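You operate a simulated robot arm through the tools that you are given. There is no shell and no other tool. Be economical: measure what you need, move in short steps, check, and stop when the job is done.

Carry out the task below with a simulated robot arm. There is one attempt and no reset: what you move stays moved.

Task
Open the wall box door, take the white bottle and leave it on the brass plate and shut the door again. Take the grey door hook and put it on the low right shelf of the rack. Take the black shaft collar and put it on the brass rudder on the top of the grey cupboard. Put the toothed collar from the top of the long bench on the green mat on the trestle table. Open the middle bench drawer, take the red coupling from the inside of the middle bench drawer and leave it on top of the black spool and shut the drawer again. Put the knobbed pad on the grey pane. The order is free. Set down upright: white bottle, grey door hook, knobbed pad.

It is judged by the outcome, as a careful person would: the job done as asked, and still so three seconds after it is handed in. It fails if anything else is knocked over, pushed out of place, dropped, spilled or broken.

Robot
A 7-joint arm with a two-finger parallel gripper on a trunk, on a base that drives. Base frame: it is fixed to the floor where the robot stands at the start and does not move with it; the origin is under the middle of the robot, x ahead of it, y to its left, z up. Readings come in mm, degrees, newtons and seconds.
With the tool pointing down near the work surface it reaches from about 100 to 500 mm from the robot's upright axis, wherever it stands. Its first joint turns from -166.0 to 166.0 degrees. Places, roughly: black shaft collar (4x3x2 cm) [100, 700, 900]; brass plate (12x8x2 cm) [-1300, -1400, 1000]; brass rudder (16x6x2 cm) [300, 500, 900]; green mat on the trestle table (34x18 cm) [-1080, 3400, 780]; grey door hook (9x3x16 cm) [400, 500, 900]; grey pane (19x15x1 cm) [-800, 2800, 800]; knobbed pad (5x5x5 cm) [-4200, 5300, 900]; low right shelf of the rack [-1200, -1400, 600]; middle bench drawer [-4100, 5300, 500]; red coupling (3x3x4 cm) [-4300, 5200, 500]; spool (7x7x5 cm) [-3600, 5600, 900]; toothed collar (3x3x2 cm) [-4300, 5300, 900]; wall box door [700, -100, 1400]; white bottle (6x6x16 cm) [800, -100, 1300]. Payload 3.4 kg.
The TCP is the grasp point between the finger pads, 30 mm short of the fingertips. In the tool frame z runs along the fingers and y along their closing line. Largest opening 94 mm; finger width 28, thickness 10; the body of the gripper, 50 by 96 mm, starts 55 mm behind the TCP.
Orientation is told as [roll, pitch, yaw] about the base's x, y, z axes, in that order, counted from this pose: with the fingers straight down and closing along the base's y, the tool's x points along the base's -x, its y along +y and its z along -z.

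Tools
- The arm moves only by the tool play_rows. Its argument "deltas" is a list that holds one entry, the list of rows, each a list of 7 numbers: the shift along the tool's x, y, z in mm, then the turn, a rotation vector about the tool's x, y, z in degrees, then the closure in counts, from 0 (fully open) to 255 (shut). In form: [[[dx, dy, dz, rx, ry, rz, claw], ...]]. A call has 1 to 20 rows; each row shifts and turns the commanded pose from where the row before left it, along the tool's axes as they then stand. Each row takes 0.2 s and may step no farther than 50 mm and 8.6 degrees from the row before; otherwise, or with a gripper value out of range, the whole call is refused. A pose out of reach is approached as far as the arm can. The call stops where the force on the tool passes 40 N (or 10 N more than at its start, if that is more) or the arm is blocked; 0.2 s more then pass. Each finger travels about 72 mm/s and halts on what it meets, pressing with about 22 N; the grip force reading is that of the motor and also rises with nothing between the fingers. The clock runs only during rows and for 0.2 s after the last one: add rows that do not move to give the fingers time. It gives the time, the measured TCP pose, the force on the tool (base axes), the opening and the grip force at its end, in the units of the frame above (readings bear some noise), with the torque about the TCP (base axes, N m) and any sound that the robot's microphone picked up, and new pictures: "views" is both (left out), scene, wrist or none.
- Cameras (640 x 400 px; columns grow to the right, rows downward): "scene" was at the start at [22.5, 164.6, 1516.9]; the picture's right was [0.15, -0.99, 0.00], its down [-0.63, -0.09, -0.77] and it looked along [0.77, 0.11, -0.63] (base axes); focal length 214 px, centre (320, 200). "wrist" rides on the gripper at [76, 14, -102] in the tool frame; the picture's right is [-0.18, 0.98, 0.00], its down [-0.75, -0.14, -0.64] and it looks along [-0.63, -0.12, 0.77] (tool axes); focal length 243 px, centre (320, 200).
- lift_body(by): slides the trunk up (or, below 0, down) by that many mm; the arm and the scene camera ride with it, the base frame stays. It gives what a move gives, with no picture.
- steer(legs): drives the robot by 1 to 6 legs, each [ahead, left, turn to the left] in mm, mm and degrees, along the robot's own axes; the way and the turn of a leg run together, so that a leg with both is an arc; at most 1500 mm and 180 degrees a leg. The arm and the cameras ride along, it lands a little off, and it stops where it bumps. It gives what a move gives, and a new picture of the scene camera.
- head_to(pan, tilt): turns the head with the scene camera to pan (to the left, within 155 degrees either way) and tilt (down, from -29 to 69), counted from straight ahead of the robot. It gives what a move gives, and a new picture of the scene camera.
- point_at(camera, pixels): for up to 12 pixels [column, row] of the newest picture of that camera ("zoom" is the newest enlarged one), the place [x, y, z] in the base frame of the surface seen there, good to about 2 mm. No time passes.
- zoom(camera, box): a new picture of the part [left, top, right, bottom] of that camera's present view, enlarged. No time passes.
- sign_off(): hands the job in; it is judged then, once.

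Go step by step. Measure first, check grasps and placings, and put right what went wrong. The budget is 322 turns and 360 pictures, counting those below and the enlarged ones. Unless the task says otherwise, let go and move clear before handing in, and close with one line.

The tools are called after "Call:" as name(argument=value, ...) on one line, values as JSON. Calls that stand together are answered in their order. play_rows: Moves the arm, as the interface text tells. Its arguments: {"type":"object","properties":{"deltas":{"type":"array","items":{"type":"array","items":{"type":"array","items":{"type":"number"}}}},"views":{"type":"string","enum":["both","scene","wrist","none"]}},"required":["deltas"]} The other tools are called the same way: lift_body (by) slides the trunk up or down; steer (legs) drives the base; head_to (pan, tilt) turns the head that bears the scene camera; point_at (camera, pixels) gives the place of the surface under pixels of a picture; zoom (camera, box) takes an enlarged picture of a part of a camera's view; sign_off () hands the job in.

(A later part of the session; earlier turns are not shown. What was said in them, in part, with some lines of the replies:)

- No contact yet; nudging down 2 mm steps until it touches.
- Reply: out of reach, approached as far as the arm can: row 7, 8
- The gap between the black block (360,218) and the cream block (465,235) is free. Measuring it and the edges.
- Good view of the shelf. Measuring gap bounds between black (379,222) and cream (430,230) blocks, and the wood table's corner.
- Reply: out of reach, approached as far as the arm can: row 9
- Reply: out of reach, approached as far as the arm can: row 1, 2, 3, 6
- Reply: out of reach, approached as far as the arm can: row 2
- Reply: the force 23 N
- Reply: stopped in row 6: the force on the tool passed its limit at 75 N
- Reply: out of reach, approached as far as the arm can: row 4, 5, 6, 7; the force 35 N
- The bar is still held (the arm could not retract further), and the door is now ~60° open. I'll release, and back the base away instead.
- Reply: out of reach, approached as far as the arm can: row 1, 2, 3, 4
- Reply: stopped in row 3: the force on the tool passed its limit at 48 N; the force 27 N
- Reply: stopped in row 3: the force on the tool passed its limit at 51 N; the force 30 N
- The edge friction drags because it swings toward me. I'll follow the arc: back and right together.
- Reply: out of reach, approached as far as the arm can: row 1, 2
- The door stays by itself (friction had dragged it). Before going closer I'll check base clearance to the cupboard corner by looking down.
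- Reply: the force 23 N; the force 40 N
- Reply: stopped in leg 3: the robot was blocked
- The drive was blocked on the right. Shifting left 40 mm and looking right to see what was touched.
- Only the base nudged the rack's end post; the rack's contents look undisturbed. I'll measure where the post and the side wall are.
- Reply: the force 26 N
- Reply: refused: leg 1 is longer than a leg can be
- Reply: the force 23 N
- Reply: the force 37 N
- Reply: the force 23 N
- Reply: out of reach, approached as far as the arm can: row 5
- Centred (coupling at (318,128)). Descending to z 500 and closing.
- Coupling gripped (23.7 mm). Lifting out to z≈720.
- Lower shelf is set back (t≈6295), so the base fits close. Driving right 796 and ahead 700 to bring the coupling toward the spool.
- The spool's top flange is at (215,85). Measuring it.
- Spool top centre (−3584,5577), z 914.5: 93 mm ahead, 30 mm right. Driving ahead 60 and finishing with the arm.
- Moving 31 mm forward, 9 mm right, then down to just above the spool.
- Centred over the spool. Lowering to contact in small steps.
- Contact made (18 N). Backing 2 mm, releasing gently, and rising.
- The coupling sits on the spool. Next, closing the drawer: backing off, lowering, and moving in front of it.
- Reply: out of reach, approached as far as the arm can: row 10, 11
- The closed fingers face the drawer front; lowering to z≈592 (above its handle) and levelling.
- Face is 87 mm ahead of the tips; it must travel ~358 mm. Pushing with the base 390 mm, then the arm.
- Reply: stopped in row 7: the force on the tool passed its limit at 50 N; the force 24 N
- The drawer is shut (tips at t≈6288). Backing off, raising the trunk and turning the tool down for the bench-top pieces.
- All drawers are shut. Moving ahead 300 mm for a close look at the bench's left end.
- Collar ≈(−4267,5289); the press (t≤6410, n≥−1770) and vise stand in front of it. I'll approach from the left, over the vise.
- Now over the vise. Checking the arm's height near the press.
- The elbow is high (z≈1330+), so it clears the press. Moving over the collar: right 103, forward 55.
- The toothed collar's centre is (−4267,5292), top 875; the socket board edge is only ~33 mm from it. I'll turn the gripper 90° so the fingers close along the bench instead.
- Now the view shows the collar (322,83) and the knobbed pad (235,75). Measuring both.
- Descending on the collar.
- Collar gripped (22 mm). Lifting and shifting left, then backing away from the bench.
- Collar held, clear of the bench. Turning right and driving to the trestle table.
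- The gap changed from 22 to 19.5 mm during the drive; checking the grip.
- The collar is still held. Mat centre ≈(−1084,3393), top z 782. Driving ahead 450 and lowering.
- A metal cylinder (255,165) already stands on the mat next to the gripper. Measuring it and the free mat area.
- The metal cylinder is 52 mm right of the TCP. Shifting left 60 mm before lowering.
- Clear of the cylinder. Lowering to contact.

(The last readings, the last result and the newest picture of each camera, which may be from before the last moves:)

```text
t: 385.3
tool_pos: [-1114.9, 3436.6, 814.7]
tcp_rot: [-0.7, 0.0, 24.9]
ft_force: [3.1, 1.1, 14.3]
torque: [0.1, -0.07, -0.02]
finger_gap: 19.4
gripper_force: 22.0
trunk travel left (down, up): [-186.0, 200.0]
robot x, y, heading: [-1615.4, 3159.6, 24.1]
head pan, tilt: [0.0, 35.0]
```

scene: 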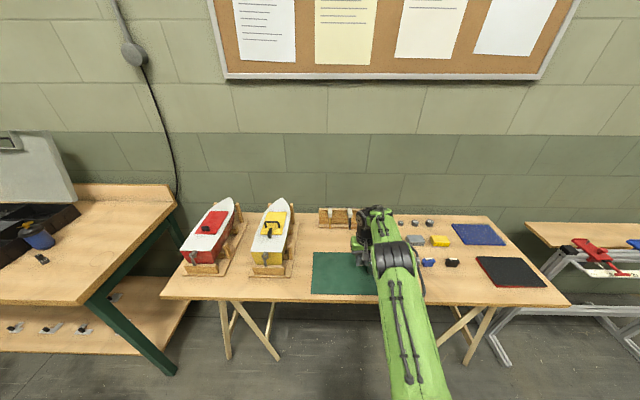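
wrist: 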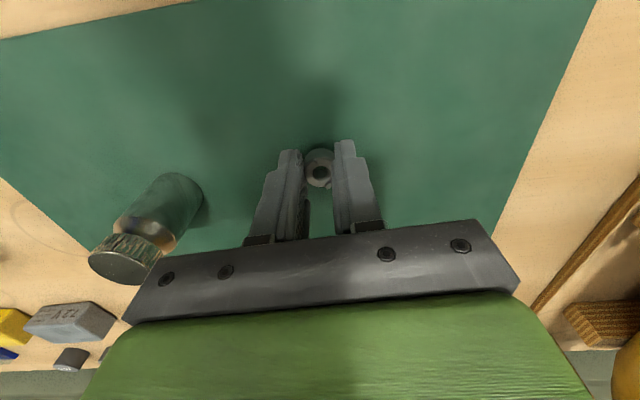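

Contact (14 N). Easing, releasing to ~42 mm, rising.

Call:
play_rows(deltas=[[[0, 0, -1.5, 0, 0, 0, 255], [0, 0, 0, 0, 0, 0, 220], [0, 0, 0, 0, 0, 0, 180], [0, 0, 0, 0, 0, 0, 140], [0, 0, 0, 0, 0, 0, 140], [0, 0, -20, 0, 0, 0, 140], [0, 0, -40, 0, 0, 0, 140], [0, 0, -40, 0, 0, 0, 100], [0, 0, -40, 0, 0, 0, 0], [0, 0, 0, 0, 0, 0, 0]]], views="both")

Call:
zoom(camera="wrist", box=[220, 40, 420, 180])

```text
t: 387.5
tool_pos: [-1115.9, 3439.9, 955.0]
tcp_rot: [-0.7, 0.4, 24.9]
ft_force: [-0.6, 0.3, 0.5]
torque: [0.01, -0.03, 0.0]
finger_gap: 94.1
gripper_force: 0.1
trunk travel left (down, up): [-186.0, 200.0]
robot x, y, heading: [-1616.1, 3159.3, 23.6]
head pan, tilt: [0.0, 35.0]
```

scene: 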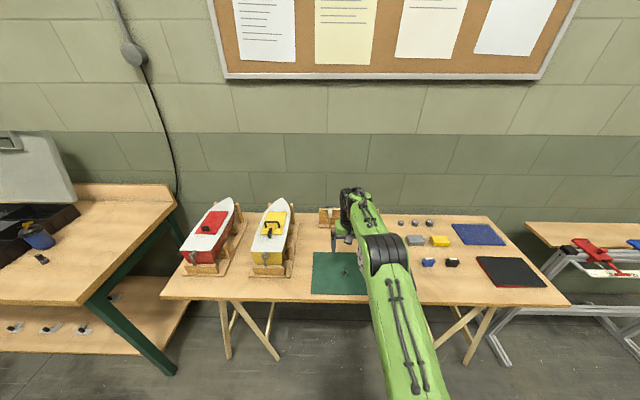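
wrist: 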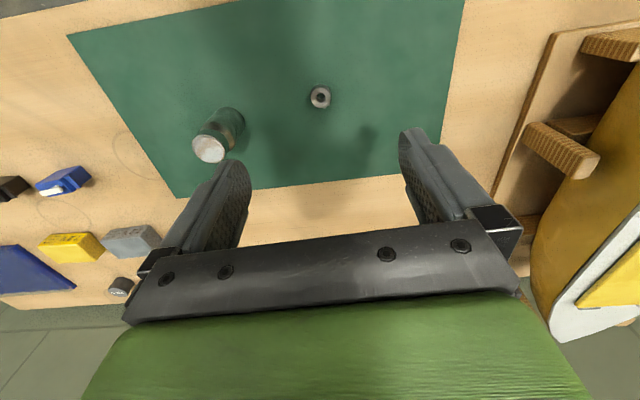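

```text
2.86 times, centred on (320, 110) of wrist
```

zoom: 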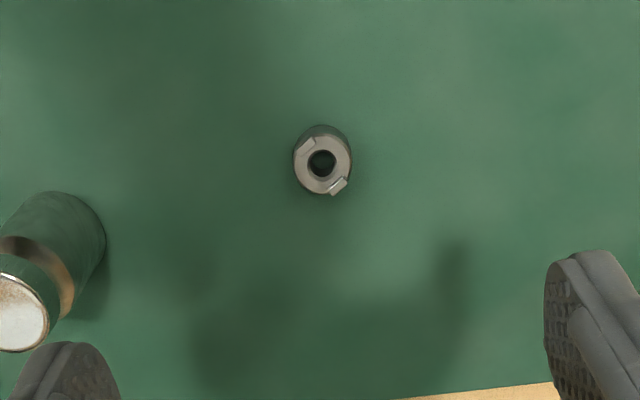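

The toothed collar stands on the mat. Measuring the pane (dark plate at (510,270)) while here.

Call:
zoom(camera="scene", box=[400, 205, 560, 300])

Call:
point_at(camera="scene", pixels=[[482, 259], [523, 261], [540, 284], [495, 284], [510, 271], [480, 233], [555, 300], [470, 280]])

```text
4.00 times, centred on (480, 252) of scene
```

zoom: 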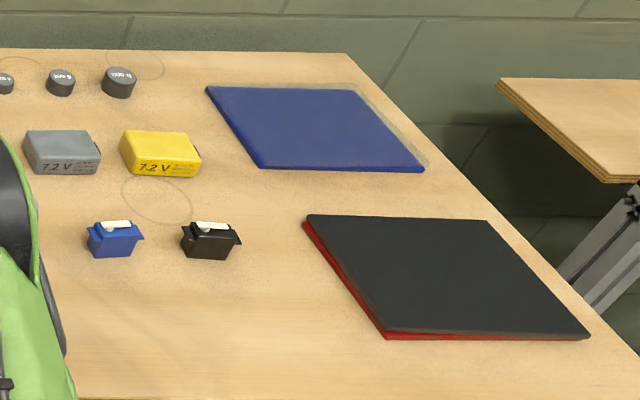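

```text
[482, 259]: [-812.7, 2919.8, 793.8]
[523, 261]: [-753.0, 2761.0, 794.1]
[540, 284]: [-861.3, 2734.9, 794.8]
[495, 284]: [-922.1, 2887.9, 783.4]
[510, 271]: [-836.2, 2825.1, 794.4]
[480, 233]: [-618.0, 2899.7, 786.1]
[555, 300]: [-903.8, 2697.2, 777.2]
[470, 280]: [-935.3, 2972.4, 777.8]
```

Pane centre ≈(−837,2826), top z 794.5. Going back for the knobbed pad: raise, back off, and retrace to the bench.

Call:
lift_body(by=200)

Call:
steer(legs=[[-470, 0, 0], [0, 1000, 0], [0, 740, 0], [-1200, 0, 0], [0, 0, 90]])

Call:
head_to(pan=0, tilt=45)

```text
t: 389.7
tool_pos: [-1114.2, 3439.9, 1155.4]
tcp_rot: [-0.7, 0.4, 24.9]
ft_force: [-0.5, 0.3, -0.1]
torque: [-0.01, 0.01, 0.0]
finger_gap: 94.1
gripper_force: 0.1
trunk travel left (down, up): [-386.0, 0.0]
robot x, y, heading: [-1615.1, 3160.6, 23.9]
head pan, tilt: [0.0, 35.0]
```

```text
t: 410.4
tool_pos: [-4135.5, 4564.3, 1156.3]
tcp_rot: [-0.8, 0.4, 115.5]
ft_force: [0.3, -0.4, 0.1]
torque: [-0.01, 0.01, 0.04]
finger_gap: 93.9
gripper_force: 0.0
trunk travel left (down, up): [-386.0, 0.0]
robot x, y, heading: [-3849.2, 4069.3, 114.9]
head pan, tilt: [0.0, 35.0]
```

scene: 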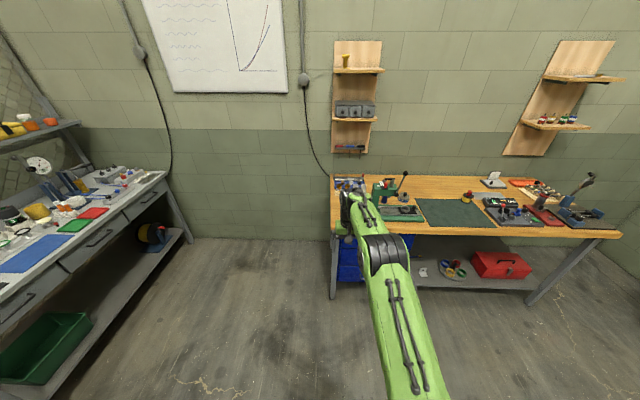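

```text
t: 411.2
tool_pos: [-4135.4, 4565.9, 1155.0]
tcp_rot: [-0.7, 0.4, 115.5]
ft_force: [0.4, 1.0, -0.5]
torque: [0.02, 0.01, 0.03]
finger_gap: 94.0
gripper_force: 0.0
trunk travel left (down, up): [-386.0, 0.0]
robot x, y, heading: [-3849.5, 4066.6, 114.5]
head pan, tilt: [0.0, 45.0]
```

scene: 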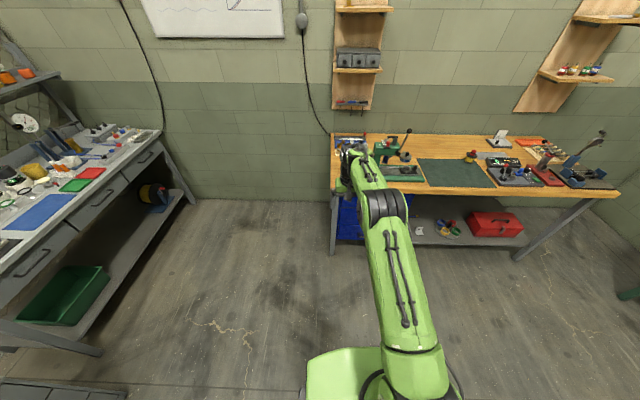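

Turning the gripper +90° here (camera to the left) so the fingers will close front-to-back on the pad's knob.

Call:
play_rows(deltas=[[[0, 0, 0, 0, 0, 8.2, 80], [0, 0, 0, 0, 0, 8.2, 80], [0, 0, 0, 0, 0, 8.2, 80], [0, 0, 0, 0, 0, 8.2, 80], [0, 0, 0, 0, 0, 8.2, 80], [0, 0, 0, 0, 0, 8.2, 80], [0, 0, 0, 0, 0, 8.2, 80], [0, 0, 0, 0, 0, 8.2, 80], [0, 0, 0, 0, 0, 8.2, 80], [0, 0, 0, 0, 0, 8.2, 80], [0, 0, 0, 0, 0, 8, 80], [0, 0, 0, 0, 0, 0, 80]]], views="wrist")

```text
t: 413.8
tool_pos: [-4135.0, 4564.5, 1154.8]
tcp_rot: [-0.4, -0.6, 25.6]
ft_force: [-0.3, 0.5, 0.6]
torque: [-0.05, -0.01, -0.02]
finger_gap: 64.6
gripper_force: 0.0
trunk travel left (down, up): [-386.0, 0.0]
robot x, y, heading: [-3850.3, 4071.4, 114.9]
head pan, tilt: [0.0, 45.0]
```

wrist: 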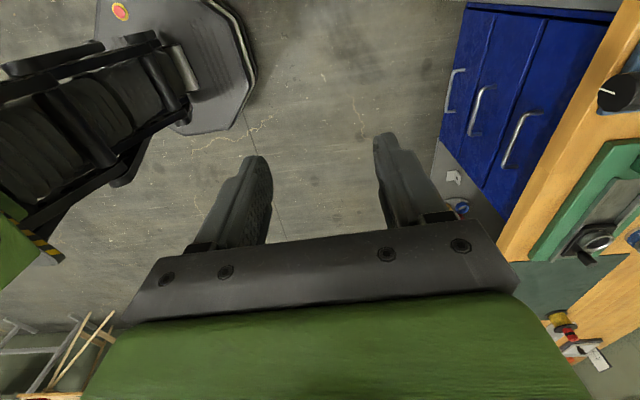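

Orientation good. Driving up to the bench.

Call:
steer(legs=[[0, 0, -1.2], [700, 0, 0]])

Call:
play_rows(deltas=[[[-25, 0, 0, 0, 0, 0, 80], [-35, 0, 0, 0, 0, 0, 80], [-35, 0, 0, 0, 0, 0, 80], [-35, 0, 0, 0, 0, 0, 80], [0, 0, 0, 0, 0, 0, 80]]], views="both")

```text
t: 418.0
tool_pos: [-4400.6, 5217.8, 1155.0]
tcp_rot: [-0.3, -0.7, 24.1]
ft_force: [-0.2, -0.2, -0.7]
torque: [0.0, 0.02, -0.01]
finger_gap: 64.9
gripper_force: 0.2
trunk travel left (down, up): [-386.0, 0.0]
robot x, y, heading: [-4129.5, 4713.8, 113.3]
head pan, tilt: [0.0, 45.0]
```

scene: 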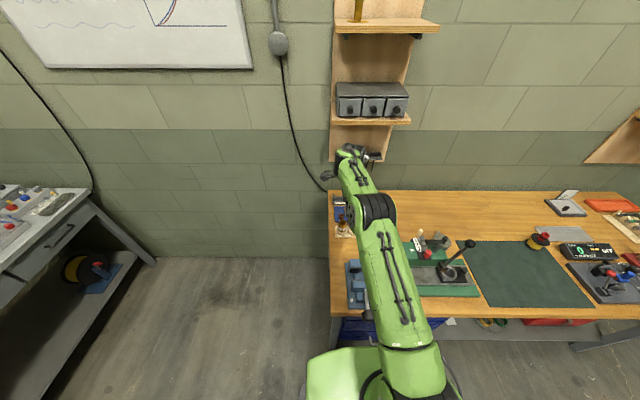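

```text
t: 419.2
tool_pos: [-4281.4, 5271.3, 1156.4]
tcp_rot: [-0.3, -0.7, 24.2]
ft_force: [0.1, -0.4, 0.4]
torque: [0.0, 0.0, 0.01]
finger_gap: 64.5
gripper_force: 0.1
trunk travel left (down, up): [-386.0, 0.0]
robot x, y, heading: [-4132.7, 4711.1, 113.3]
head pan, tilt: [0.0, 45.0]
```

scene: 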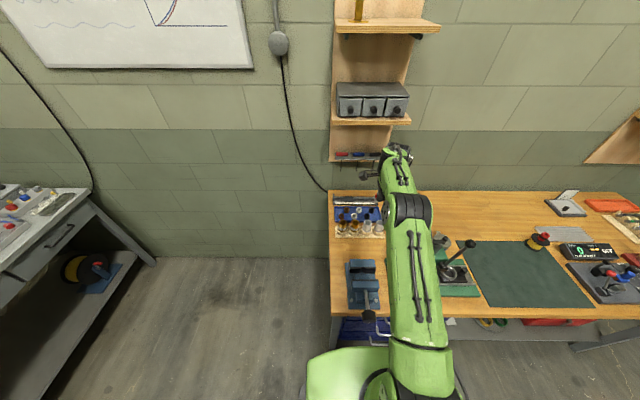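
wrist: 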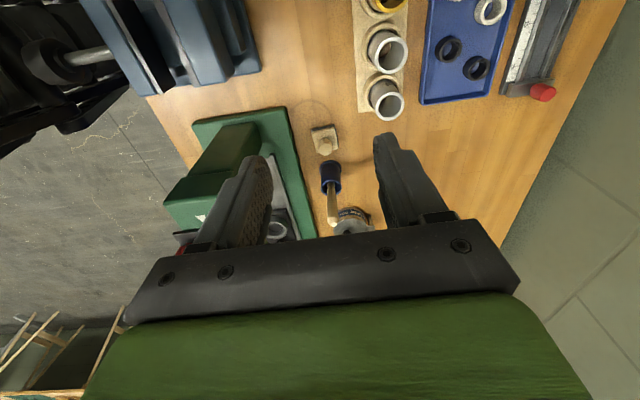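

Call:
point_at(camera="wrist", pixels=[[325, 145], [325, 150], [314, 132], [334, 128], [339, 150], [318, 152], [330, 180], [333, 215], [335, 165], [325, 138]])

Call:
zoom(camera="wrist", box=[260, 100, 400, 240])

```text
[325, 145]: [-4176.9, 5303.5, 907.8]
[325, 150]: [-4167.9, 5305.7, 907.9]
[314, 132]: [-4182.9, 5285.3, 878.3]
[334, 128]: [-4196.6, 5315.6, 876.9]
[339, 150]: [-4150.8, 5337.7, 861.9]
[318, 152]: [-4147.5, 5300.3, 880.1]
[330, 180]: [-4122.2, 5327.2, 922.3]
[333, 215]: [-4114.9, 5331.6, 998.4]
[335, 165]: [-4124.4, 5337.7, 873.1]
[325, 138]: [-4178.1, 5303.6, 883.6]
```

```text
2.86 times, centred on (330, 170) of wrist
```

zoom: 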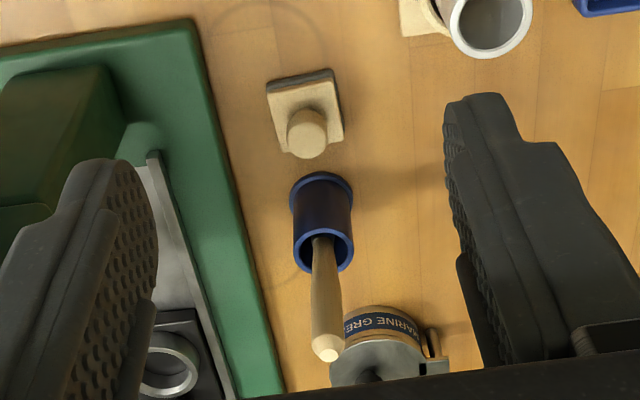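

Knob centre ≈(−4172,5304), top 908; the brush handle (z 998) is ~65 mm to the right. Moving above the knob.

Call:
play_rows(deltas=[[[-28, -4, 0, 0, 0, 0, 120], [-28, -4, 0, 0, 0, 0, 120], [-28, -4, 0, 0, 0, 0, 120], [-29, -3, 0, 0, 0, 0, 120], [0, 0, 40, 0, 0, 0, 120], [0, 0, 40, 0, 0, 0, 120], [0, 0, 0, 0, 0, 0, 120]]], views="both")

```text
t: 420.8
tool_pos: [-4171.9, 5303.4, 1078.0]
tcp_rot: [-0.4, -0.7, 24.1]
ft_force: [-0.4, 0.5, -0.1]
torque: [-0.02, -0.01, 0.01]
finger_gap: 49.9
gripper_force: 0.1
trunk travel left (down, up): [-386.0, 0.0]
robot x, y, heading: [-4132.2, 4713.4, 113.2]
head pan, tilt: [0.0, 45.0]
```

scene: 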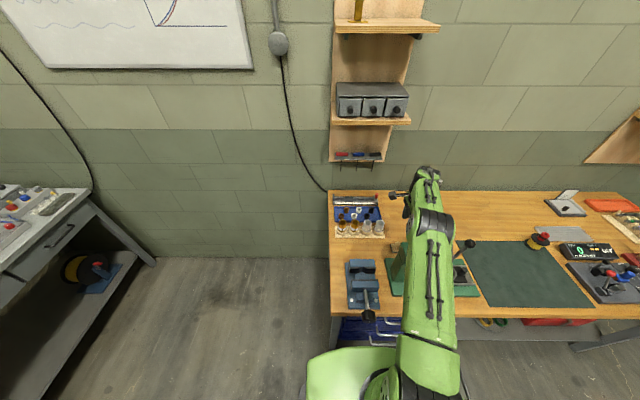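
wrist: 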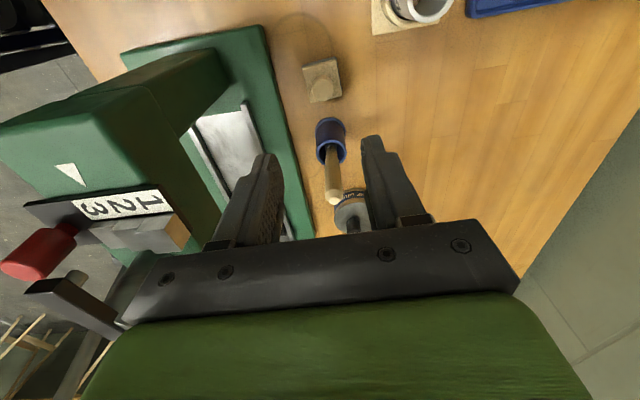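

Call:
point_at(camera="scene", pixels=[[432, 220], [430, 250], [430, 300], [432, 180], [465, 245], [408, 270]])

Call:
point_at(camera="wrist", pixels=[[90, 310], [150, 240], [60, 290], [322, 90], [322, 80], [240, 60]])

```text
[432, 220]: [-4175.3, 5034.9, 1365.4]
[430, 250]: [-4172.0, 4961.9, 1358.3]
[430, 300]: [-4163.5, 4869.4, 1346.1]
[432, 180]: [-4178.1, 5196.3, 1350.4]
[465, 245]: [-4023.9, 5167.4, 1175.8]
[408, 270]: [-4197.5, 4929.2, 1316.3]
```

```text
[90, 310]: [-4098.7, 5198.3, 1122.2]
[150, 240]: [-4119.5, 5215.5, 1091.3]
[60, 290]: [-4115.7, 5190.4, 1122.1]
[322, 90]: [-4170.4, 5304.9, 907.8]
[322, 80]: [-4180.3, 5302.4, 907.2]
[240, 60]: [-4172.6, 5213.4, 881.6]
```

The forearm will pass near the press top, so I'll descend in stages and measure the clearance.

Call:
play_rows(deltas=[[[0, 0, 30, 0, 0, 0, 120], [0, 0, 30, 0, 0, 0, 120], [0, 0, 20, 0, 0, 0, 120], [0, 0, 0, 0, 0, 0, 120]]], views="both")

Call:
zoom(camera="scene", box=[360, 150, 500, 310])

Call:
point_at(camera="zoom", pixels=[[300, 60], [305, 100], [300, 150], [300, 200], [250, 110], [260, 180], [240, 60], [350, 120]])

```text
t: 421.8
tool_pos: [-4171.9, 5304.1, 997.4]
tcp_rot: [-0.4, -0.7, 24.1]
ft_force: [-0.5, 0.3, 1.0]
torque: [0.03, 0.01, -0.01]
finger_gap: 49.5
gripper_force: 0.0
trunk travel left (down, up): [-386.0, 0.0]
robot x, y, heading: [-4128.2, 4712.2, 113.3]
head pan, tilt: [0.0, 45.0]
```

scene: 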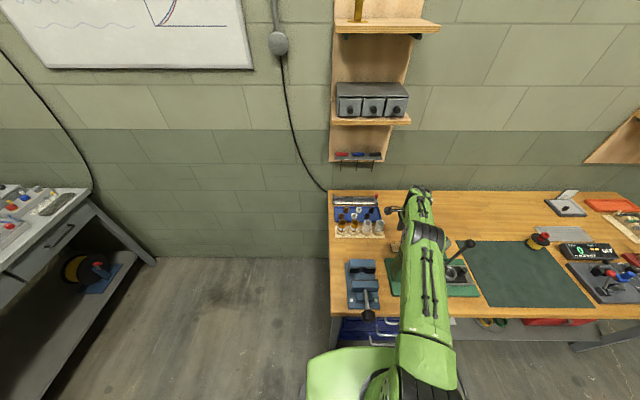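
wrist: 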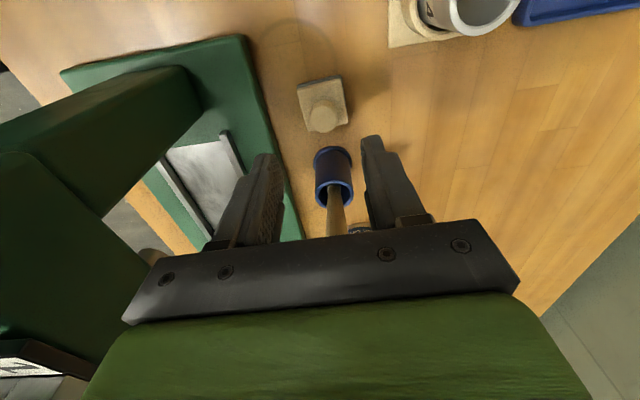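

```text
2.50 times, centred on (430, 230) of scene
```

zoom: 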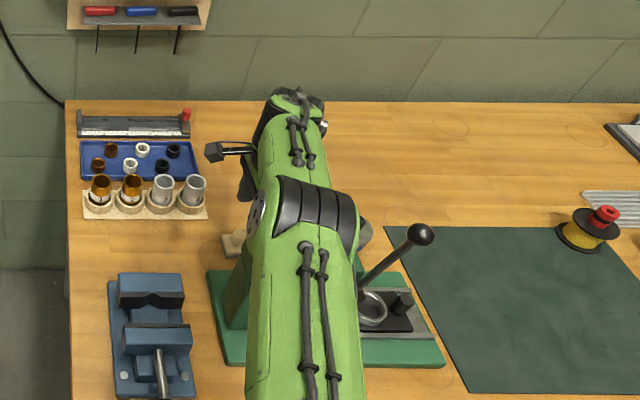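

```text
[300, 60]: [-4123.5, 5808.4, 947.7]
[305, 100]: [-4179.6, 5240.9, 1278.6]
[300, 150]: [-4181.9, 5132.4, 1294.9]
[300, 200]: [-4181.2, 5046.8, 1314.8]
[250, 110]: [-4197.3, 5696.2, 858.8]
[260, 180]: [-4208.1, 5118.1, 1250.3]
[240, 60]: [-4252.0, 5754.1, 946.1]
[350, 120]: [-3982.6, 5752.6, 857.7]
```

Forearm clearance is adequate (≈40 mm above the press head and left of its handle). Descending to the knob.

Call:
play_rows(deltas=[[[0, 0, 25, 0, 0, 0, 120], [0, 0, 25, 0, 0, 0, 120], [0, 0, 20, 0, 0, 0, 120], [0, 0, 0, 0, 0, 0, 120]]], views="wrist")

Call:
zoom(camera="scene", box=[360, 150, 500, 310])

```text
t: 422.8
tool_pos: [-4170.0, 5297.7, 929.5]
tcp_rot: [-0.4, -0.7, 24.2]
ft_force: [-0.4, -0.1, 0.0]
torque: [-0.01, 0.02, -0.03]
finger_gap: 49.7
gripper_force: 0.0
out of reach, approached as far as the arm can: row 3
trunk travel left (down, up): [-386.0, 0.0]
robot x, y, heading: [-4131.6, 4715.1, 113.3]
head pan, tilt: [0.0, 45.0]
```

wrist: 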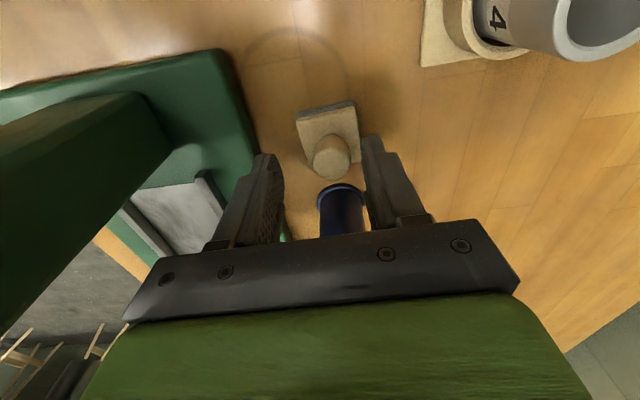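

```text
2.50 times, centred on (430, 230) of scene
```

zoom: 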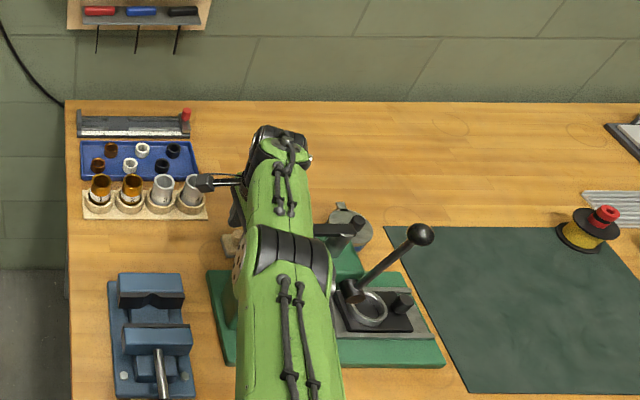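

Slightly out of reach. Raising 40 mm, driving ahead ~22 mm, then re-aiming.

Call:
play_rows(deltas=[[[0, 0, -20, 0, 0, 0, 120], [0, 0, -25, 0, 0, 0, 120], [0, 0, 0, 0, 0, 0, 120]]], views="none")

Call:
steer(legs=[[25, 0, 0]])

Call:
play_rows(deltas=[[[0, 0, 0, 0, 0, 0, 120]]], views="wrist")

Call:
point_at(camera="wrist", pixels=[[325, 125], [330, 130], [322, 140], [335, 145], [328, 135]])

```text
t: 423.6
tool_pos: [-4169.2, 5297.4, 973.2]
tcp_rot: [-0.4, -0.7, 24.1]
ft_force: [0.2, -0.1, 0.1]
torque: [-0.02, -0.04, 0.01]
finger_gap: 49.7
gripper_force: 0.1
trunk travel left (down, up): [-386.0, 0.0]
robot x, y, heading: [-4129.8, 4713.1, 113.4]
head pan, tilt: [0.0, 45.0]
```

```text
t: 424.4
tool_pos: [-4179.6, 5320.9, 974.2]
tcp_rot: [-0.2, -0.7, 24.0]
ft_force: [-0.1, 0.8, -0.3]
torque: [0.01, 0.01, -0.01]
finger_gap: 49.7
gripper_force: 0.0
trunk travel left (down, up): [-386.0, 0.0]
robot x, y, heading: [-4136.4, 4735.4, 113.3]
head pan, tilt: [0.0, 45.0]
```

scene: 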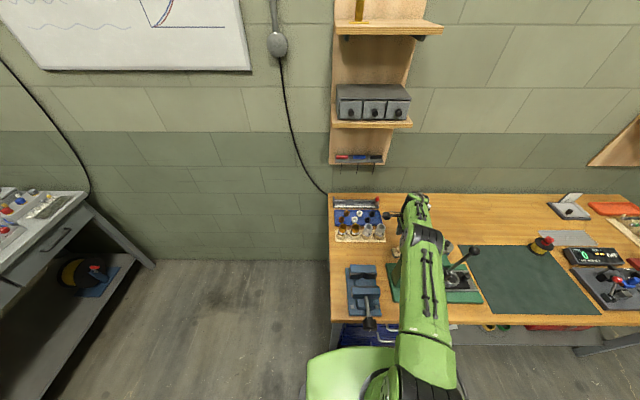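

```text
t: 424.8
tool_pos: [-4179.4, 5319.2, 975.0]
tcp_rot: [-0.3, -0.8, 24.1]
ft_force: [0.9, 0.7, 0.3]
torque: [0.0, 0.01, 0.01]
finger_gap: 49.4
gripper_force: 0.1
trunk travel left (down, up): [-386.0, 0.0]
robot x, y, heading: [-4140.7, 4736.4, 113.1]
head pan, tilt: [0.0, 45.0]
```

wrist: 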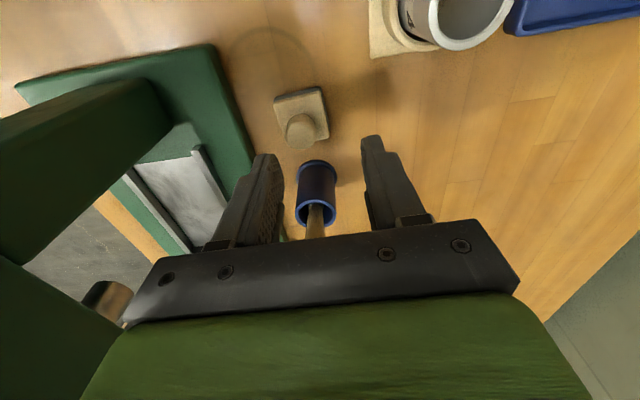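

```text
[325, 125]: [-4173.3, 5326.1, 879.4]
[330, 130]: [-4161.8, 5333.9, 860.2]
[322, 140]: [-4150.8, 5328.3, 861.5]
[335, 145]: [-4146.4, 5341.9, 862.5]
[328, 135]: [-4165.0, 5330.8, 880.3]
```

Knob is 17 mm back from the TCP now. Correcting and descending to z 912, then closing.

Call:
play_rows(deltas=[[[0, -8.5, 0, 0, 0, 0, 120], [-0.5, -8.5, 0, 0, 0, 0, 120], [0, 0, 25, 0, 0, 0, 120], [0, 0, 20, 0, 0, 0, 120], [0, 0, 17, 0, 0, 0, 120], [0, 0, 0, 0, 0, 0, 120]]], views="wrist")

```text
t: 426.2
tool_pos: [-4172.5, 5304.5, 911.0]
tcp_rot: [-0.4, -0.6, 24.1]
ft_force: [-0.2, 0.1, 0.7]
torque: [0.03, 0.02, 0.02]
finger_gap: 49.2
gripper_force: 0.0
trunk travel left (down, up): [-386.0, 0.0]
robot x, y, heading: [-4137.7, 4736.1, 113.5]
head pan, tilt: [0.0, 45.0]
```

wrist: 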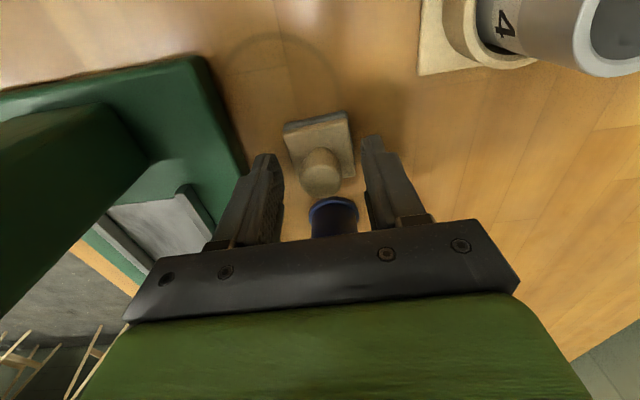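

Knob is between the fingers. Closing.

Call:
play_rows(deltas=[[[0, 0, 0, 0, 0, 0, 180], [0, 0, 0, 0, 0, 0, 255], [0, 0, 0, 0, 0, 0, 255], [0, 0, 0, 0, 0, 0, 255], [0, 0, -10, 0, 0, 0, 255], [0, 0, -30, 0, 0, 0, 255], [0, 0, -40, 0, 0, 0, 255], [0, 0, 0, 0, 0, 0, 255]]], views="wrist")

```text
t: 428.0
tool_pos: [-4172.6, 5305.2, 992.1]
tcp_rot: [-0.4, -0.7, 24.0]
ft_force: [0.4, -1.1, 0.4]
torque: [-0.01, 0.02, 0.01]
finger_gap: 22.5
gripper_force: 21.9
trunk travel left (down, up): [-386.0, 0.0]
robot x, y, heading: [-4138.3, 4738.0, 113.1]
head pan, tilt: [0.0, 45.0]
```

wrist: 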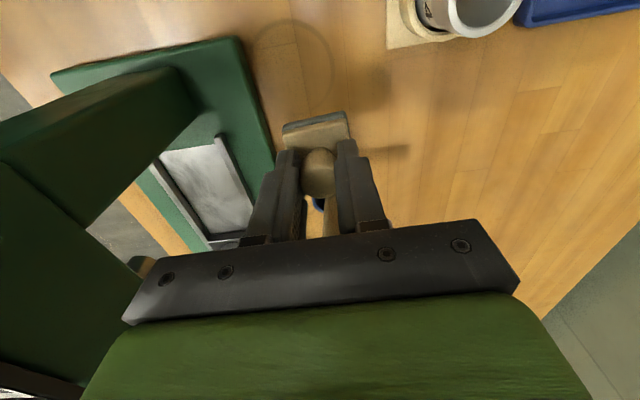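

The pad is held by its knob (22.5 mm). Lifting to z≈1150, moving left and backing away.

Call:
play_rows(deltas=[[[0, 0, -40, 0, 0, 0, 255], [0, 0, -40, 0, 0, 0, 255], [0, 0, -40, 0, 0, 0, 255], [0, 0, -35, 0, 0, 0, 255], [30, 0, 0, 0, 0, 0, 255], [35, 0, 0, 0, 0, 0, 255], [35, 0, 0, 0, 0, 0, 255], [35, 0, 0, 0, 0, 0, 255], [35, 0, 0, 0, 0, 0, 255], [0, 0, 0, 0, 0, 0, 255]]], views="wrist")

Call:
steer(legs=[[-710, 0, 0]])

Call:
zoom(camera="scene", box=[320, 120, 620, 300])

```text
t: 430.2
tool_pos: [-4329.6, 5237.0, 1146.0]
tcp_rot: [-0.4, -0.7, 24.1]
ft_force: [-0.3, 0.3, -0.6]
torque: [0.0, -0.02, -0.01]
finger_gap: 22.8
gripper_force: 21.8
trunk travel left (down, up): [-386.0, 0.0]
robot x, y, heading: [-4140.0, 4736.6, 113.2]
head pan, tilt: [0.0, 45.0]
```

wrist: 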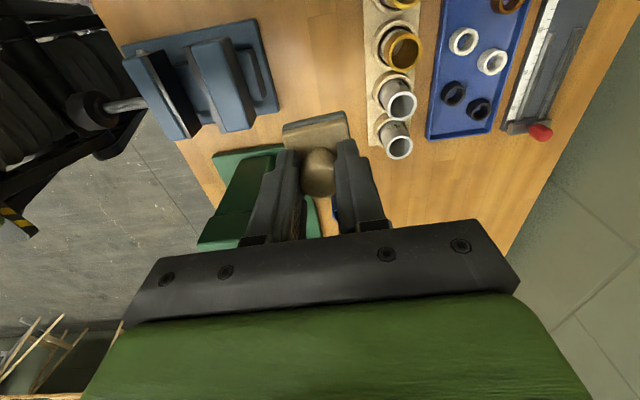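

```text
t: 434.0
tool_pos: [-4051.6, 4588.5, 1146.0]
tcp_rot: [-0.4, -0.7, 23.8]
ft_force: [-0.6, 0.6, -1.3]
torque: [-0.01, -0.03, 0.01]
finger_gap: 22.6
gripper_force: 21.7
trunk travel left (down, up): [-386.0, 0.0]
robot x, y, heading: [-3860.8, 4086.6, 113.4]
head pan, tilt: [0.0, 45.0]
```

scene: 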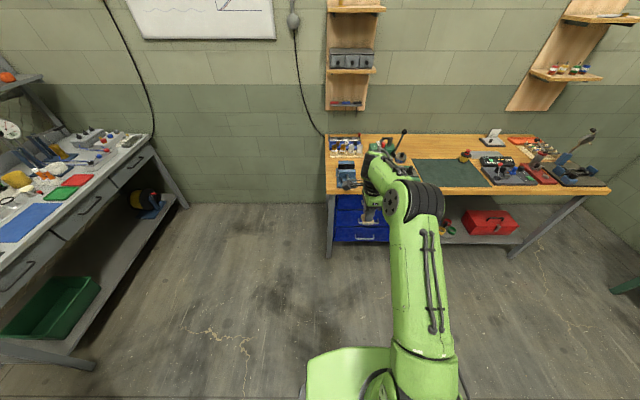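

```text
2.13 times, centred on (470, 210) of scene
```

zoom: 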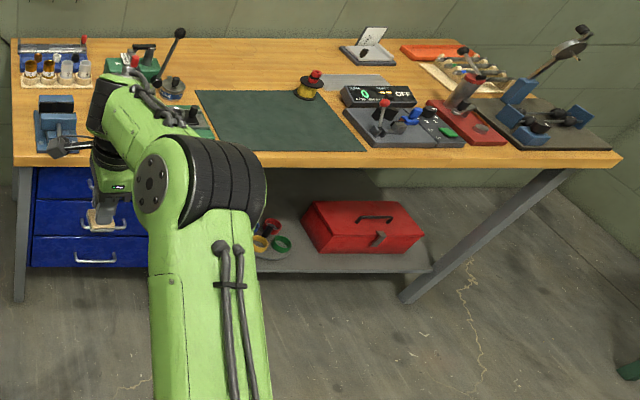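

Driving to the trestle table's pane.

Call:
steer(legs=[[0, 0, -90], [1200, 0, 0], [0, -1200, 0], [0, -1130, 0]])

Call:
head_to(pan=0, tilt=40)

Call:
zoom(camera="wrist", box=[220, 80, 420, 240])

```text
t: 455.1
tool_pos: [-1360.8, 2552.7, 1145.6]
tcp_rot: [-0.4, -0.8, -66.6]
ft_force: [-0.9, -0.1, 0.4]
torque: [-0.03, 0.03, 0.0]
finger_gap: 22.6
gripper_force: 21.2
trunk travel left (down, up): [-386.0, 0.0]
robot x, y, heading: [-1865.5, 2370.0, 22.1]
head pan, tilt: [0.0, 45.0]
```

scene: 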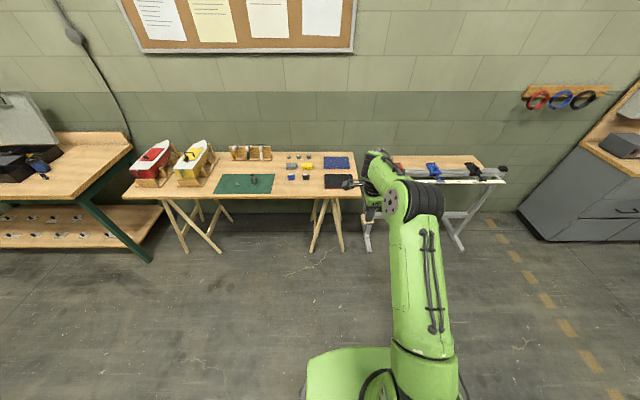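

```text
t: 455.7
tool_pos: [-1361.1, 2554.0, 1145.5]
tcp_rot: [-0.3, -0.7, -66.6]
ft_force: [0.4, -0.7, 0.3]
torque: [0.01, -0.01, 0.0]
finger_gap: 22.7
gripper_force: 22.1
trunk travel left (down, up): [-386.0, 0.0]
robot x, y, heading: [-1863.7, 2368.7, 22.2]
head pan, tilt: [0.0, 40.0]
```

scene: 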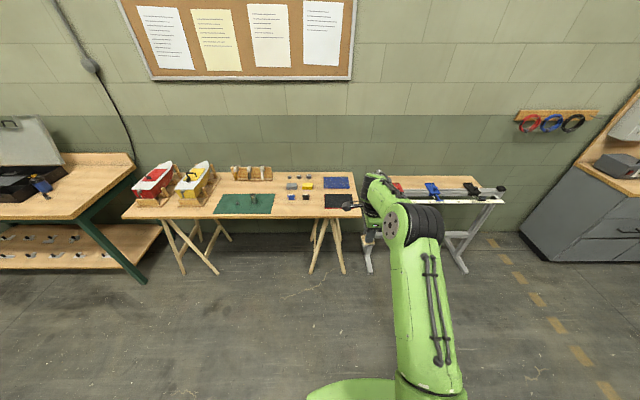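

```text
2.50 times, centred on (320, 160) of wrist
```

zoom: 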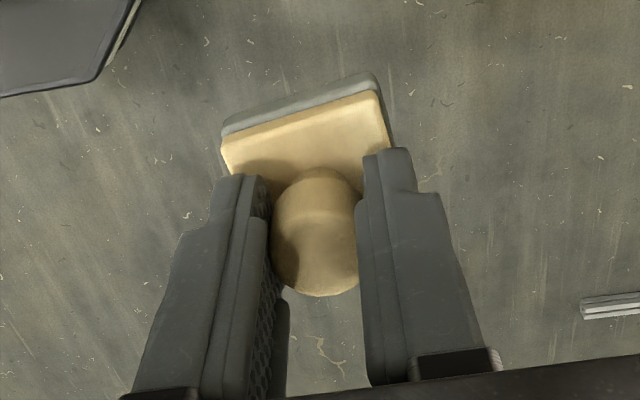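

The pad is steady in the grip. Driving in toward the pane.

Call:
steer(legs=[[0, 0, 1.3], [0, 35, 0], [560, 0, 0]])

Call:
lift_body(by=-200)

Call:
play_rows(deltas=[[[0, 0, 10, 0, 0, 0, 255], [0, 0, 0, 0, 0, 0, 255]]], views="both")

```text
t: 459.7
tool_pos: [-867.2, 2819.5, 1145.2]
tcp_rot: [-0.4, -0.6, -65.7]
ft_force: [-0.4, 0.1, -0.3]
torque: [-0.01, -0.02, 0.01]
finger_gap: 22.6
gripper_force: 22.4
trunk travel left (down, up): [-386.0, 0.0]
robot x, y, heading: [-1368.8, 2625.1, 23.6]
head pan, tilt: [0.0, 40.0]
```

scene: 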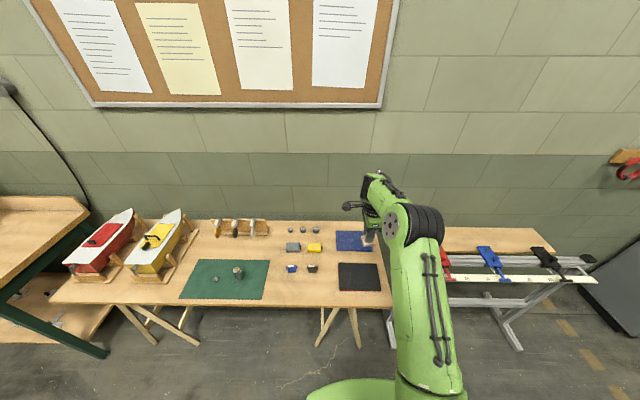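

```text
t: 461.9
tool_pos: [-867.7, 2818.7, 946.9]
tcp_rot: [-0.4, -0.7, -65.7]
ft_force: [0.4, -1.2, -0.7]
torque: [-0.02, 0.0, -0.03]
finger_gap: 22.3
gripper_force: 21.9
trunk travel left (down, up): [-186.0, 200.0]
robot x, y, heading: [-1364.2, 2628.7, 23.6]
head pan, tilt: [0.0, 40.0]
```

```text
t: 462.5
tool_pos: [-866.7, 2819.2, 936.1]
tcp_rot: [-0.4, -0.8, -65.6]
ft_force: [-0.1, 0.4, -0.6]
torque: [-0.02, 0.01, 0.0]
finger_gap: 22.3
gripper_force: 21.9
trunk travel left (down, up): [-186.0, 200.0]
robot x, y, heading: [-1369.9, 2626.8, 23.4]
head pan, tilt: [0.0, 40.0]
```

scene: 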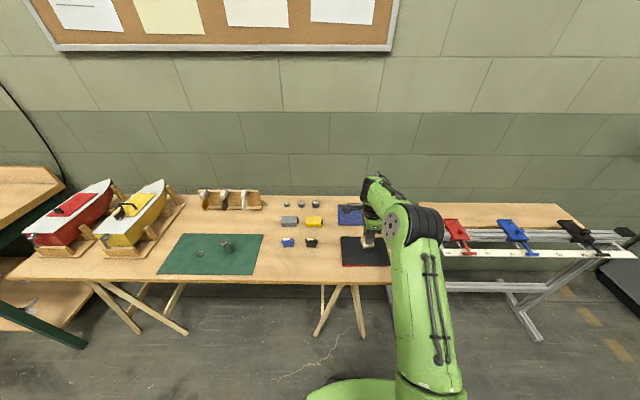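
wrist: 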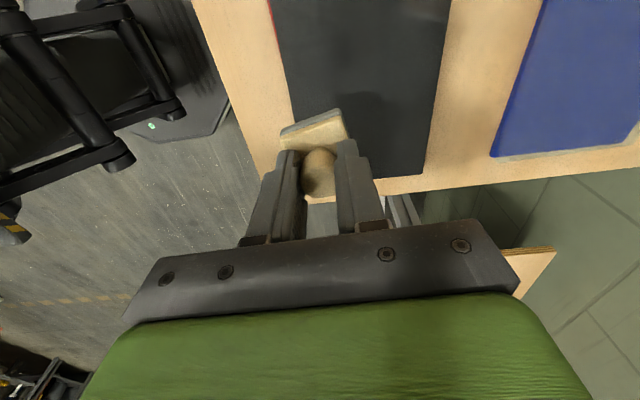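

Call:
point_at(camera="wrist", pixels=[[290, 60], [430, 60], [415, 165], [300, 110], [360, 60], [360, 20], [280, 10], [440, 10], [400, 130]])

Call:
zoom(camera="scene", box=[320, 190, 440, 280])

```text
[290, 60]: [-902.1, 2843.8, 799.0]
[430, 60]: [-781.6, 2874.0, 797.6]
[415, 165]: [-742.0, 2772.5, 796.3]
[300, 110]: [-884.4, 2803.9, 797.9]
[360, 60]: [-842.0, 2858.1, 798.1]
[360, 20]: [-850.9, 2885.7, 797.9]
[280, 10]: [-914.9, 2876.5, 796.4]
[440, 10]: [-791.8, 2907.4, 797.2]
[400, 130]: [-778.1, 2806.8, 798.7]
```

```text
4.44 times, centred on (380, 235) of scene
```

zoom: 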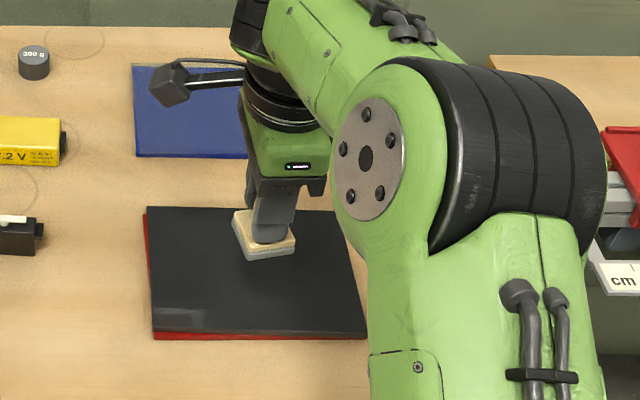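

Pane centre (−837,2826), top ≈796. Moving 30 mm forward, then lowering to near contact.

Call:
play_rows(deltas=[[[-3, 15, 0, 0, 0, 0, 255], [-3, 15, 0, 0, 0, 0, 255], [0, 0, 25, 0, 0, 0, 255], [0, 0, 25, 0, 0, 0, 255], [0, 0, 20, 0, 0, 0, 255], [0, 0, 8, 0, 0, 0, 255], [0, 0, 0, 0, 0, 0, 255]]], views="wrist")

Call:
zoom(camera="scene", box=[320, 190, 440, 280])

```text
t: 464.1
tool_pos: [-837.6, 2823.8, 858.0]
tcp_rot: [-0.4, -0.6, -65.6]
ft_force: [-0.3, 0.4, -1.5]
torque: [-0.01, 0.0, 0.01]
finger_gap: 22.2
gripper_force: 22.2
trunk travel left (down, up): [-186.0, 200.0]
robot x, y, heading: [-1363.6, 2625.9, 23.7]
head pan, tilt: [0.0, 40.0]
```

wrist: 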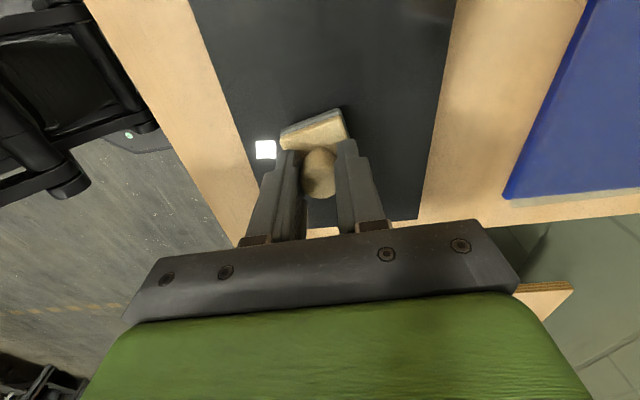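

```text
4.44 times, centred on (380, 235) of scene
```

zoom: 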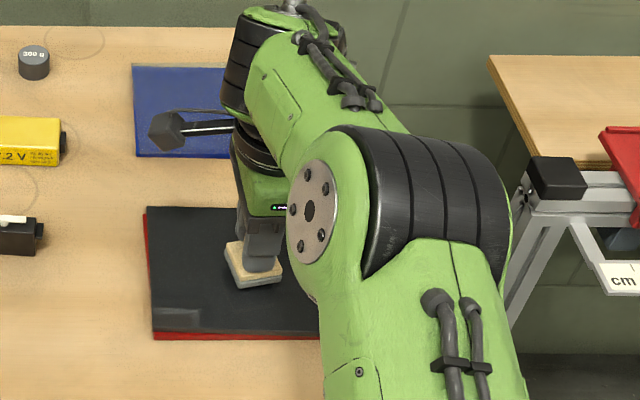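

Over the pane's middle. Lowering to contact.

Call:
play_rows(deltas=[[[0, 0, 4, 0, 0, 0, 255], [0, 0, 0, 0, 0, 0, 255]]], views="none")

Call:
play_rows(deltas=[[[0, 0, 2, 0, 0, 0, 255], [0, 0, 0, 0, 0, 0, 255]]], views="none")

Call:
play_rows(deltas=[[[0, 0, 1.5, 0, 0, 0, 255], [0, 0, 0, 0, 0, 0, 255]]], views="none")

Call:
play_rows(deltas=[[[0, 0, 1.5, 0, 0, 0, 255], [0, 0, 0, 0, 0, 0, 255]]], views="none")

```text
t: 464.7
tool_pos: [-837.1, 2824.4, 853.4]
tcp_rot: [-0.5, -0.7, -65.6]
ft_force: [0.0, -0.5, -0.4]
torque: [-0.02, -0.01, 0.04]
finger_gap: 22.1
gripper_force: 22.3
trunk travel left (down, up): [-186.0, 200.0]
robot x, y, heading: [-1370.0, 2623.6, 23.4]
head pan, tilt: [0.0, 40.0]
```

```text
t: 465.3
tool_pos: [-837.5, 2824.6, 853.4]
tcp_rot: [-0.3, -0.7, -65.6]
ft_force: [0.6, -0.2, -0.7]
torque: [-0.03, -0.02, -0.02]
finger_gap: 22.2
gripper_force: 21.8
trunk travel left (down, up): [-186.0, 200.0]
robot x, y, heading: [-1366.4, 2626.2, 23.5]
head pan, tilt: [0.0, 40.0]
```

```text
t: 465.9
tool_pos: [-838.9, 2825.3, 850.8]
tcp_rot: [-0.4, -0.7, -65.6]
ft_force: [0.9, 0.8, 0.3]
torque: [0.0, 0.01, 0.01]
finger_gap: 22.0
gripper_force: 22.0
trunk travel left (down, up): [-186.0, 200.0]
robot x, y, heading: [-1370.9, 2626.4, 23.5]
head pan, tilt: [0.0, 40.0]
```

```text
t: 466.5
tool_pos: [-836.4, 2825.1, 848.7]
tcp_rot: [-0.3, -0.7, -65.6]
ft_force: [0.1, 0.2, -0.4]
torque: [0.0, 0.0, 0.0]
finger_gap: 22.2
gripper_force: 22.0
trunk travel left (down, up): [-186.0, 200.0]
robot x, y, heading: [-1367.1, 2624.8, 23.4]
head pan, tilt: [0.0, 40.0]
```

Call:
play_rows(deltas=[[[0, 0, 1.2, 0, 0, 0, 255], [0, 0, 0, 0, 0, 0, 255]]], views="none")

Call:
play_rows(deltas=[[[0, 0, 1.2, 0, 0, 0, 255], [0, 0, 0, 0, 0, 0, 255]]], views="none")

Call:
play_rows(deltas=[[[0, 0, 1.2, 0, 0, 0, 255], [0, 0, 0, 0, 0, 0, 255]]], views="none")

```text
t: 467.1
tool_pos: [-837.3, 2824.0, 848.5]
tcp_rot: [-0.3, -0.8, -65.6]
ft_force: [-0.4, -0.4, -0.7]
torque: [0.0, 0.01, 0.0]
finger_gap: 22.1
gripper_force: 22.4
trunk travel left (down, up): [-186.0, 200.0]
robot x, y, heading: [-1366.9, 2625.3, 23.4]
head pan, tilt: [0.0, 40.0]
```

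```text
t: 467.7
tool_pos: [-837.7, 2823.4, 848.1]
tcp_rot: [-0.3, -0.7, -65.6]
ft_force: [0.2, -0.1, 2.7]
torque: [-0.01, -0.06, 0.0]
finger_gap: 22.1
gripper_force: 21.5
trunk travel left (down, up): [-186.0, 200.0]
robot x, y, heading: [-1369.6, 2621.2, 23.7]
head pan, tilt: [0.0, 40.0]
```

```text
t: 468.3
tool_pos: [-838.3, 2825.0, 847.8]
tcp_rot: [-0.1, -0.7, -65.6]
ft_force: [0.6, -0.7, 12.4]
torque: [-0.02, -0.06, -0.06]
finger_gap: 22.3
gripper_force: 22.9
trunk travel left (down, up): [-186.0, 200.0]
robot x, y, heading: [-1366.8, 2627.8, 23.5]
head pan, tilt: [0.0, 40.0]
```

Contact. Releasing and rising.

Call:
play_rows(deltas=[[[0, 0, -1, 0, 0, 0, 255], [0, 0, 0, 0, 0, 0, 215], [0, 0, 0, 0, 0, 0, 170], [0, 0, 0, 0, 0, 0, 130], [0, 0, 0, 0, 0, 0, 130], [0, 0, -15, 0, 0, 0, 130], [0, 0, -40, 0, 0, 0, 130], [0, 0, -40, 0, 0, 0, 100], [0, 0, -40, 0, 0, 0, 0], [0, 0, 0, 0, 0, 0, 0]]], views="both")

Call:
steer(legs=[[-350, 0, 0]])

Call:
zoom(camera="scene", box=[160, 140, 480, 320])

```text
t: 470.5
tool_pos: [-837.6, 2825.1, 981.8]
tcp_rot: [-0.4, -0.6, -65.6]
ft_force: [-0.1, 0.0, 0.0]
torque: [-0.01, -0.03, 0.01]
finger_gap: 94.0
gripper_force: 0.2
trunk travel left (down, up): [-186.0, 200.0]
robot x, y, heading: [-1365.8, 2628.3, 23.7]
head pan, tilt: [0.0, 40.0]
```

scene: 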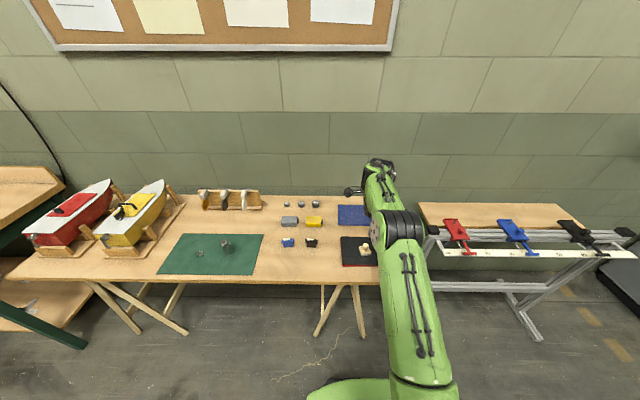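
wrist: 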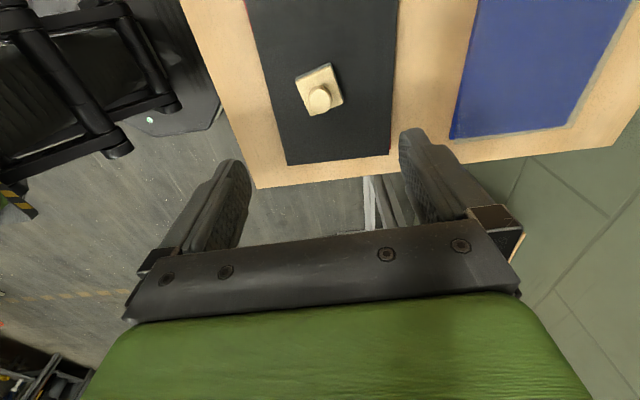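

```text
t: 472.8
tool_pos: [-1157.2, 2687.4, 981.9]
tcp_rot: [-0.3, -0.8, -65.4]
ft_force: [0.1, -0.3, 1.1]
torque: [-0.02, 0.0, -0.01]
finger_gap: 93.8
gripper_force: 0.1
trunk travel left (down, up): [-186.0, 200.0]
robot x, y, heading: [-1686.3, 2487.3, 23.7]
head pan, tilt: [0.0, 40.0]
```

scene: 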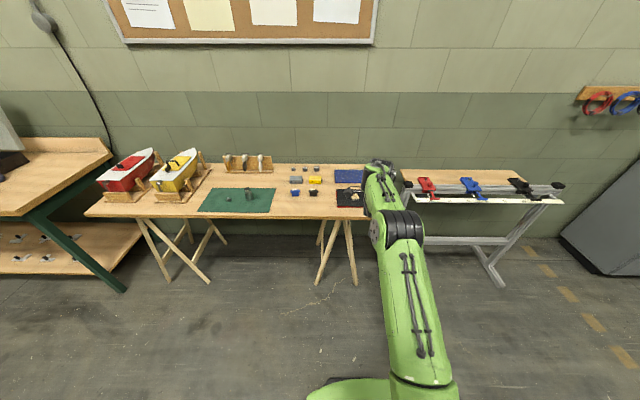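

```text
2.00 times, centred on (320, 230) of scene
```

zoom: 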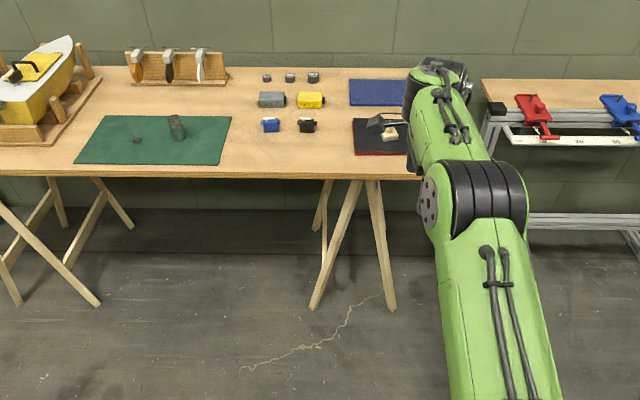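

The pad stands on the pane and the collar on the mat. One last distant check of the rack (bottle, hook) before handing in.

Call:
head_to(pan=-108, tilt=10)

Call:
zoom(camera="scene", box=[280, 180, 400, 270])

```text
t: 474.6
tool_pos: [-1156.2, 2689.0, 981.5]
tcp_rot: [-0.4, -0.7, -65.4]
ft_force: [-0.1, 0.1, -0.6]
torque: [-0.01, -0.03, -0.04]
finger_gap: 94.0
gripper_force: 0.0
trunk travel left (down, up): [-186.0, 200.0]
robot x, y, heading: [-1687.2, 2487.6, 23.5]
head pan, tilt: [-108.0, 10.0]
```

scene: 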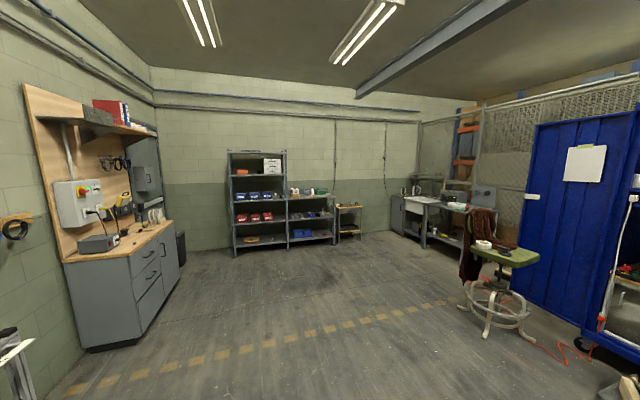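

```text
4.44 times, centred on (340, 225) of scene
```

zoom: 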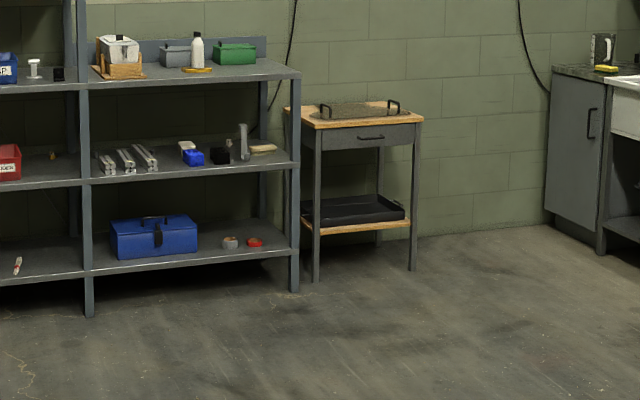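

The distant view shows the bottle upright on the brass plate and the hook upright on the low right shelf. Everything is placed and the gripper is clear, so I'm handing in.

Call:
sign_off()

```text
The job is handed in.
```

All six items are placed as asked, the wall box door and middle bench drawer are shut again, and the job is handed in. The base bumped the end post of the rack once while driving; the rack's contents looked undisturbed afterwards.
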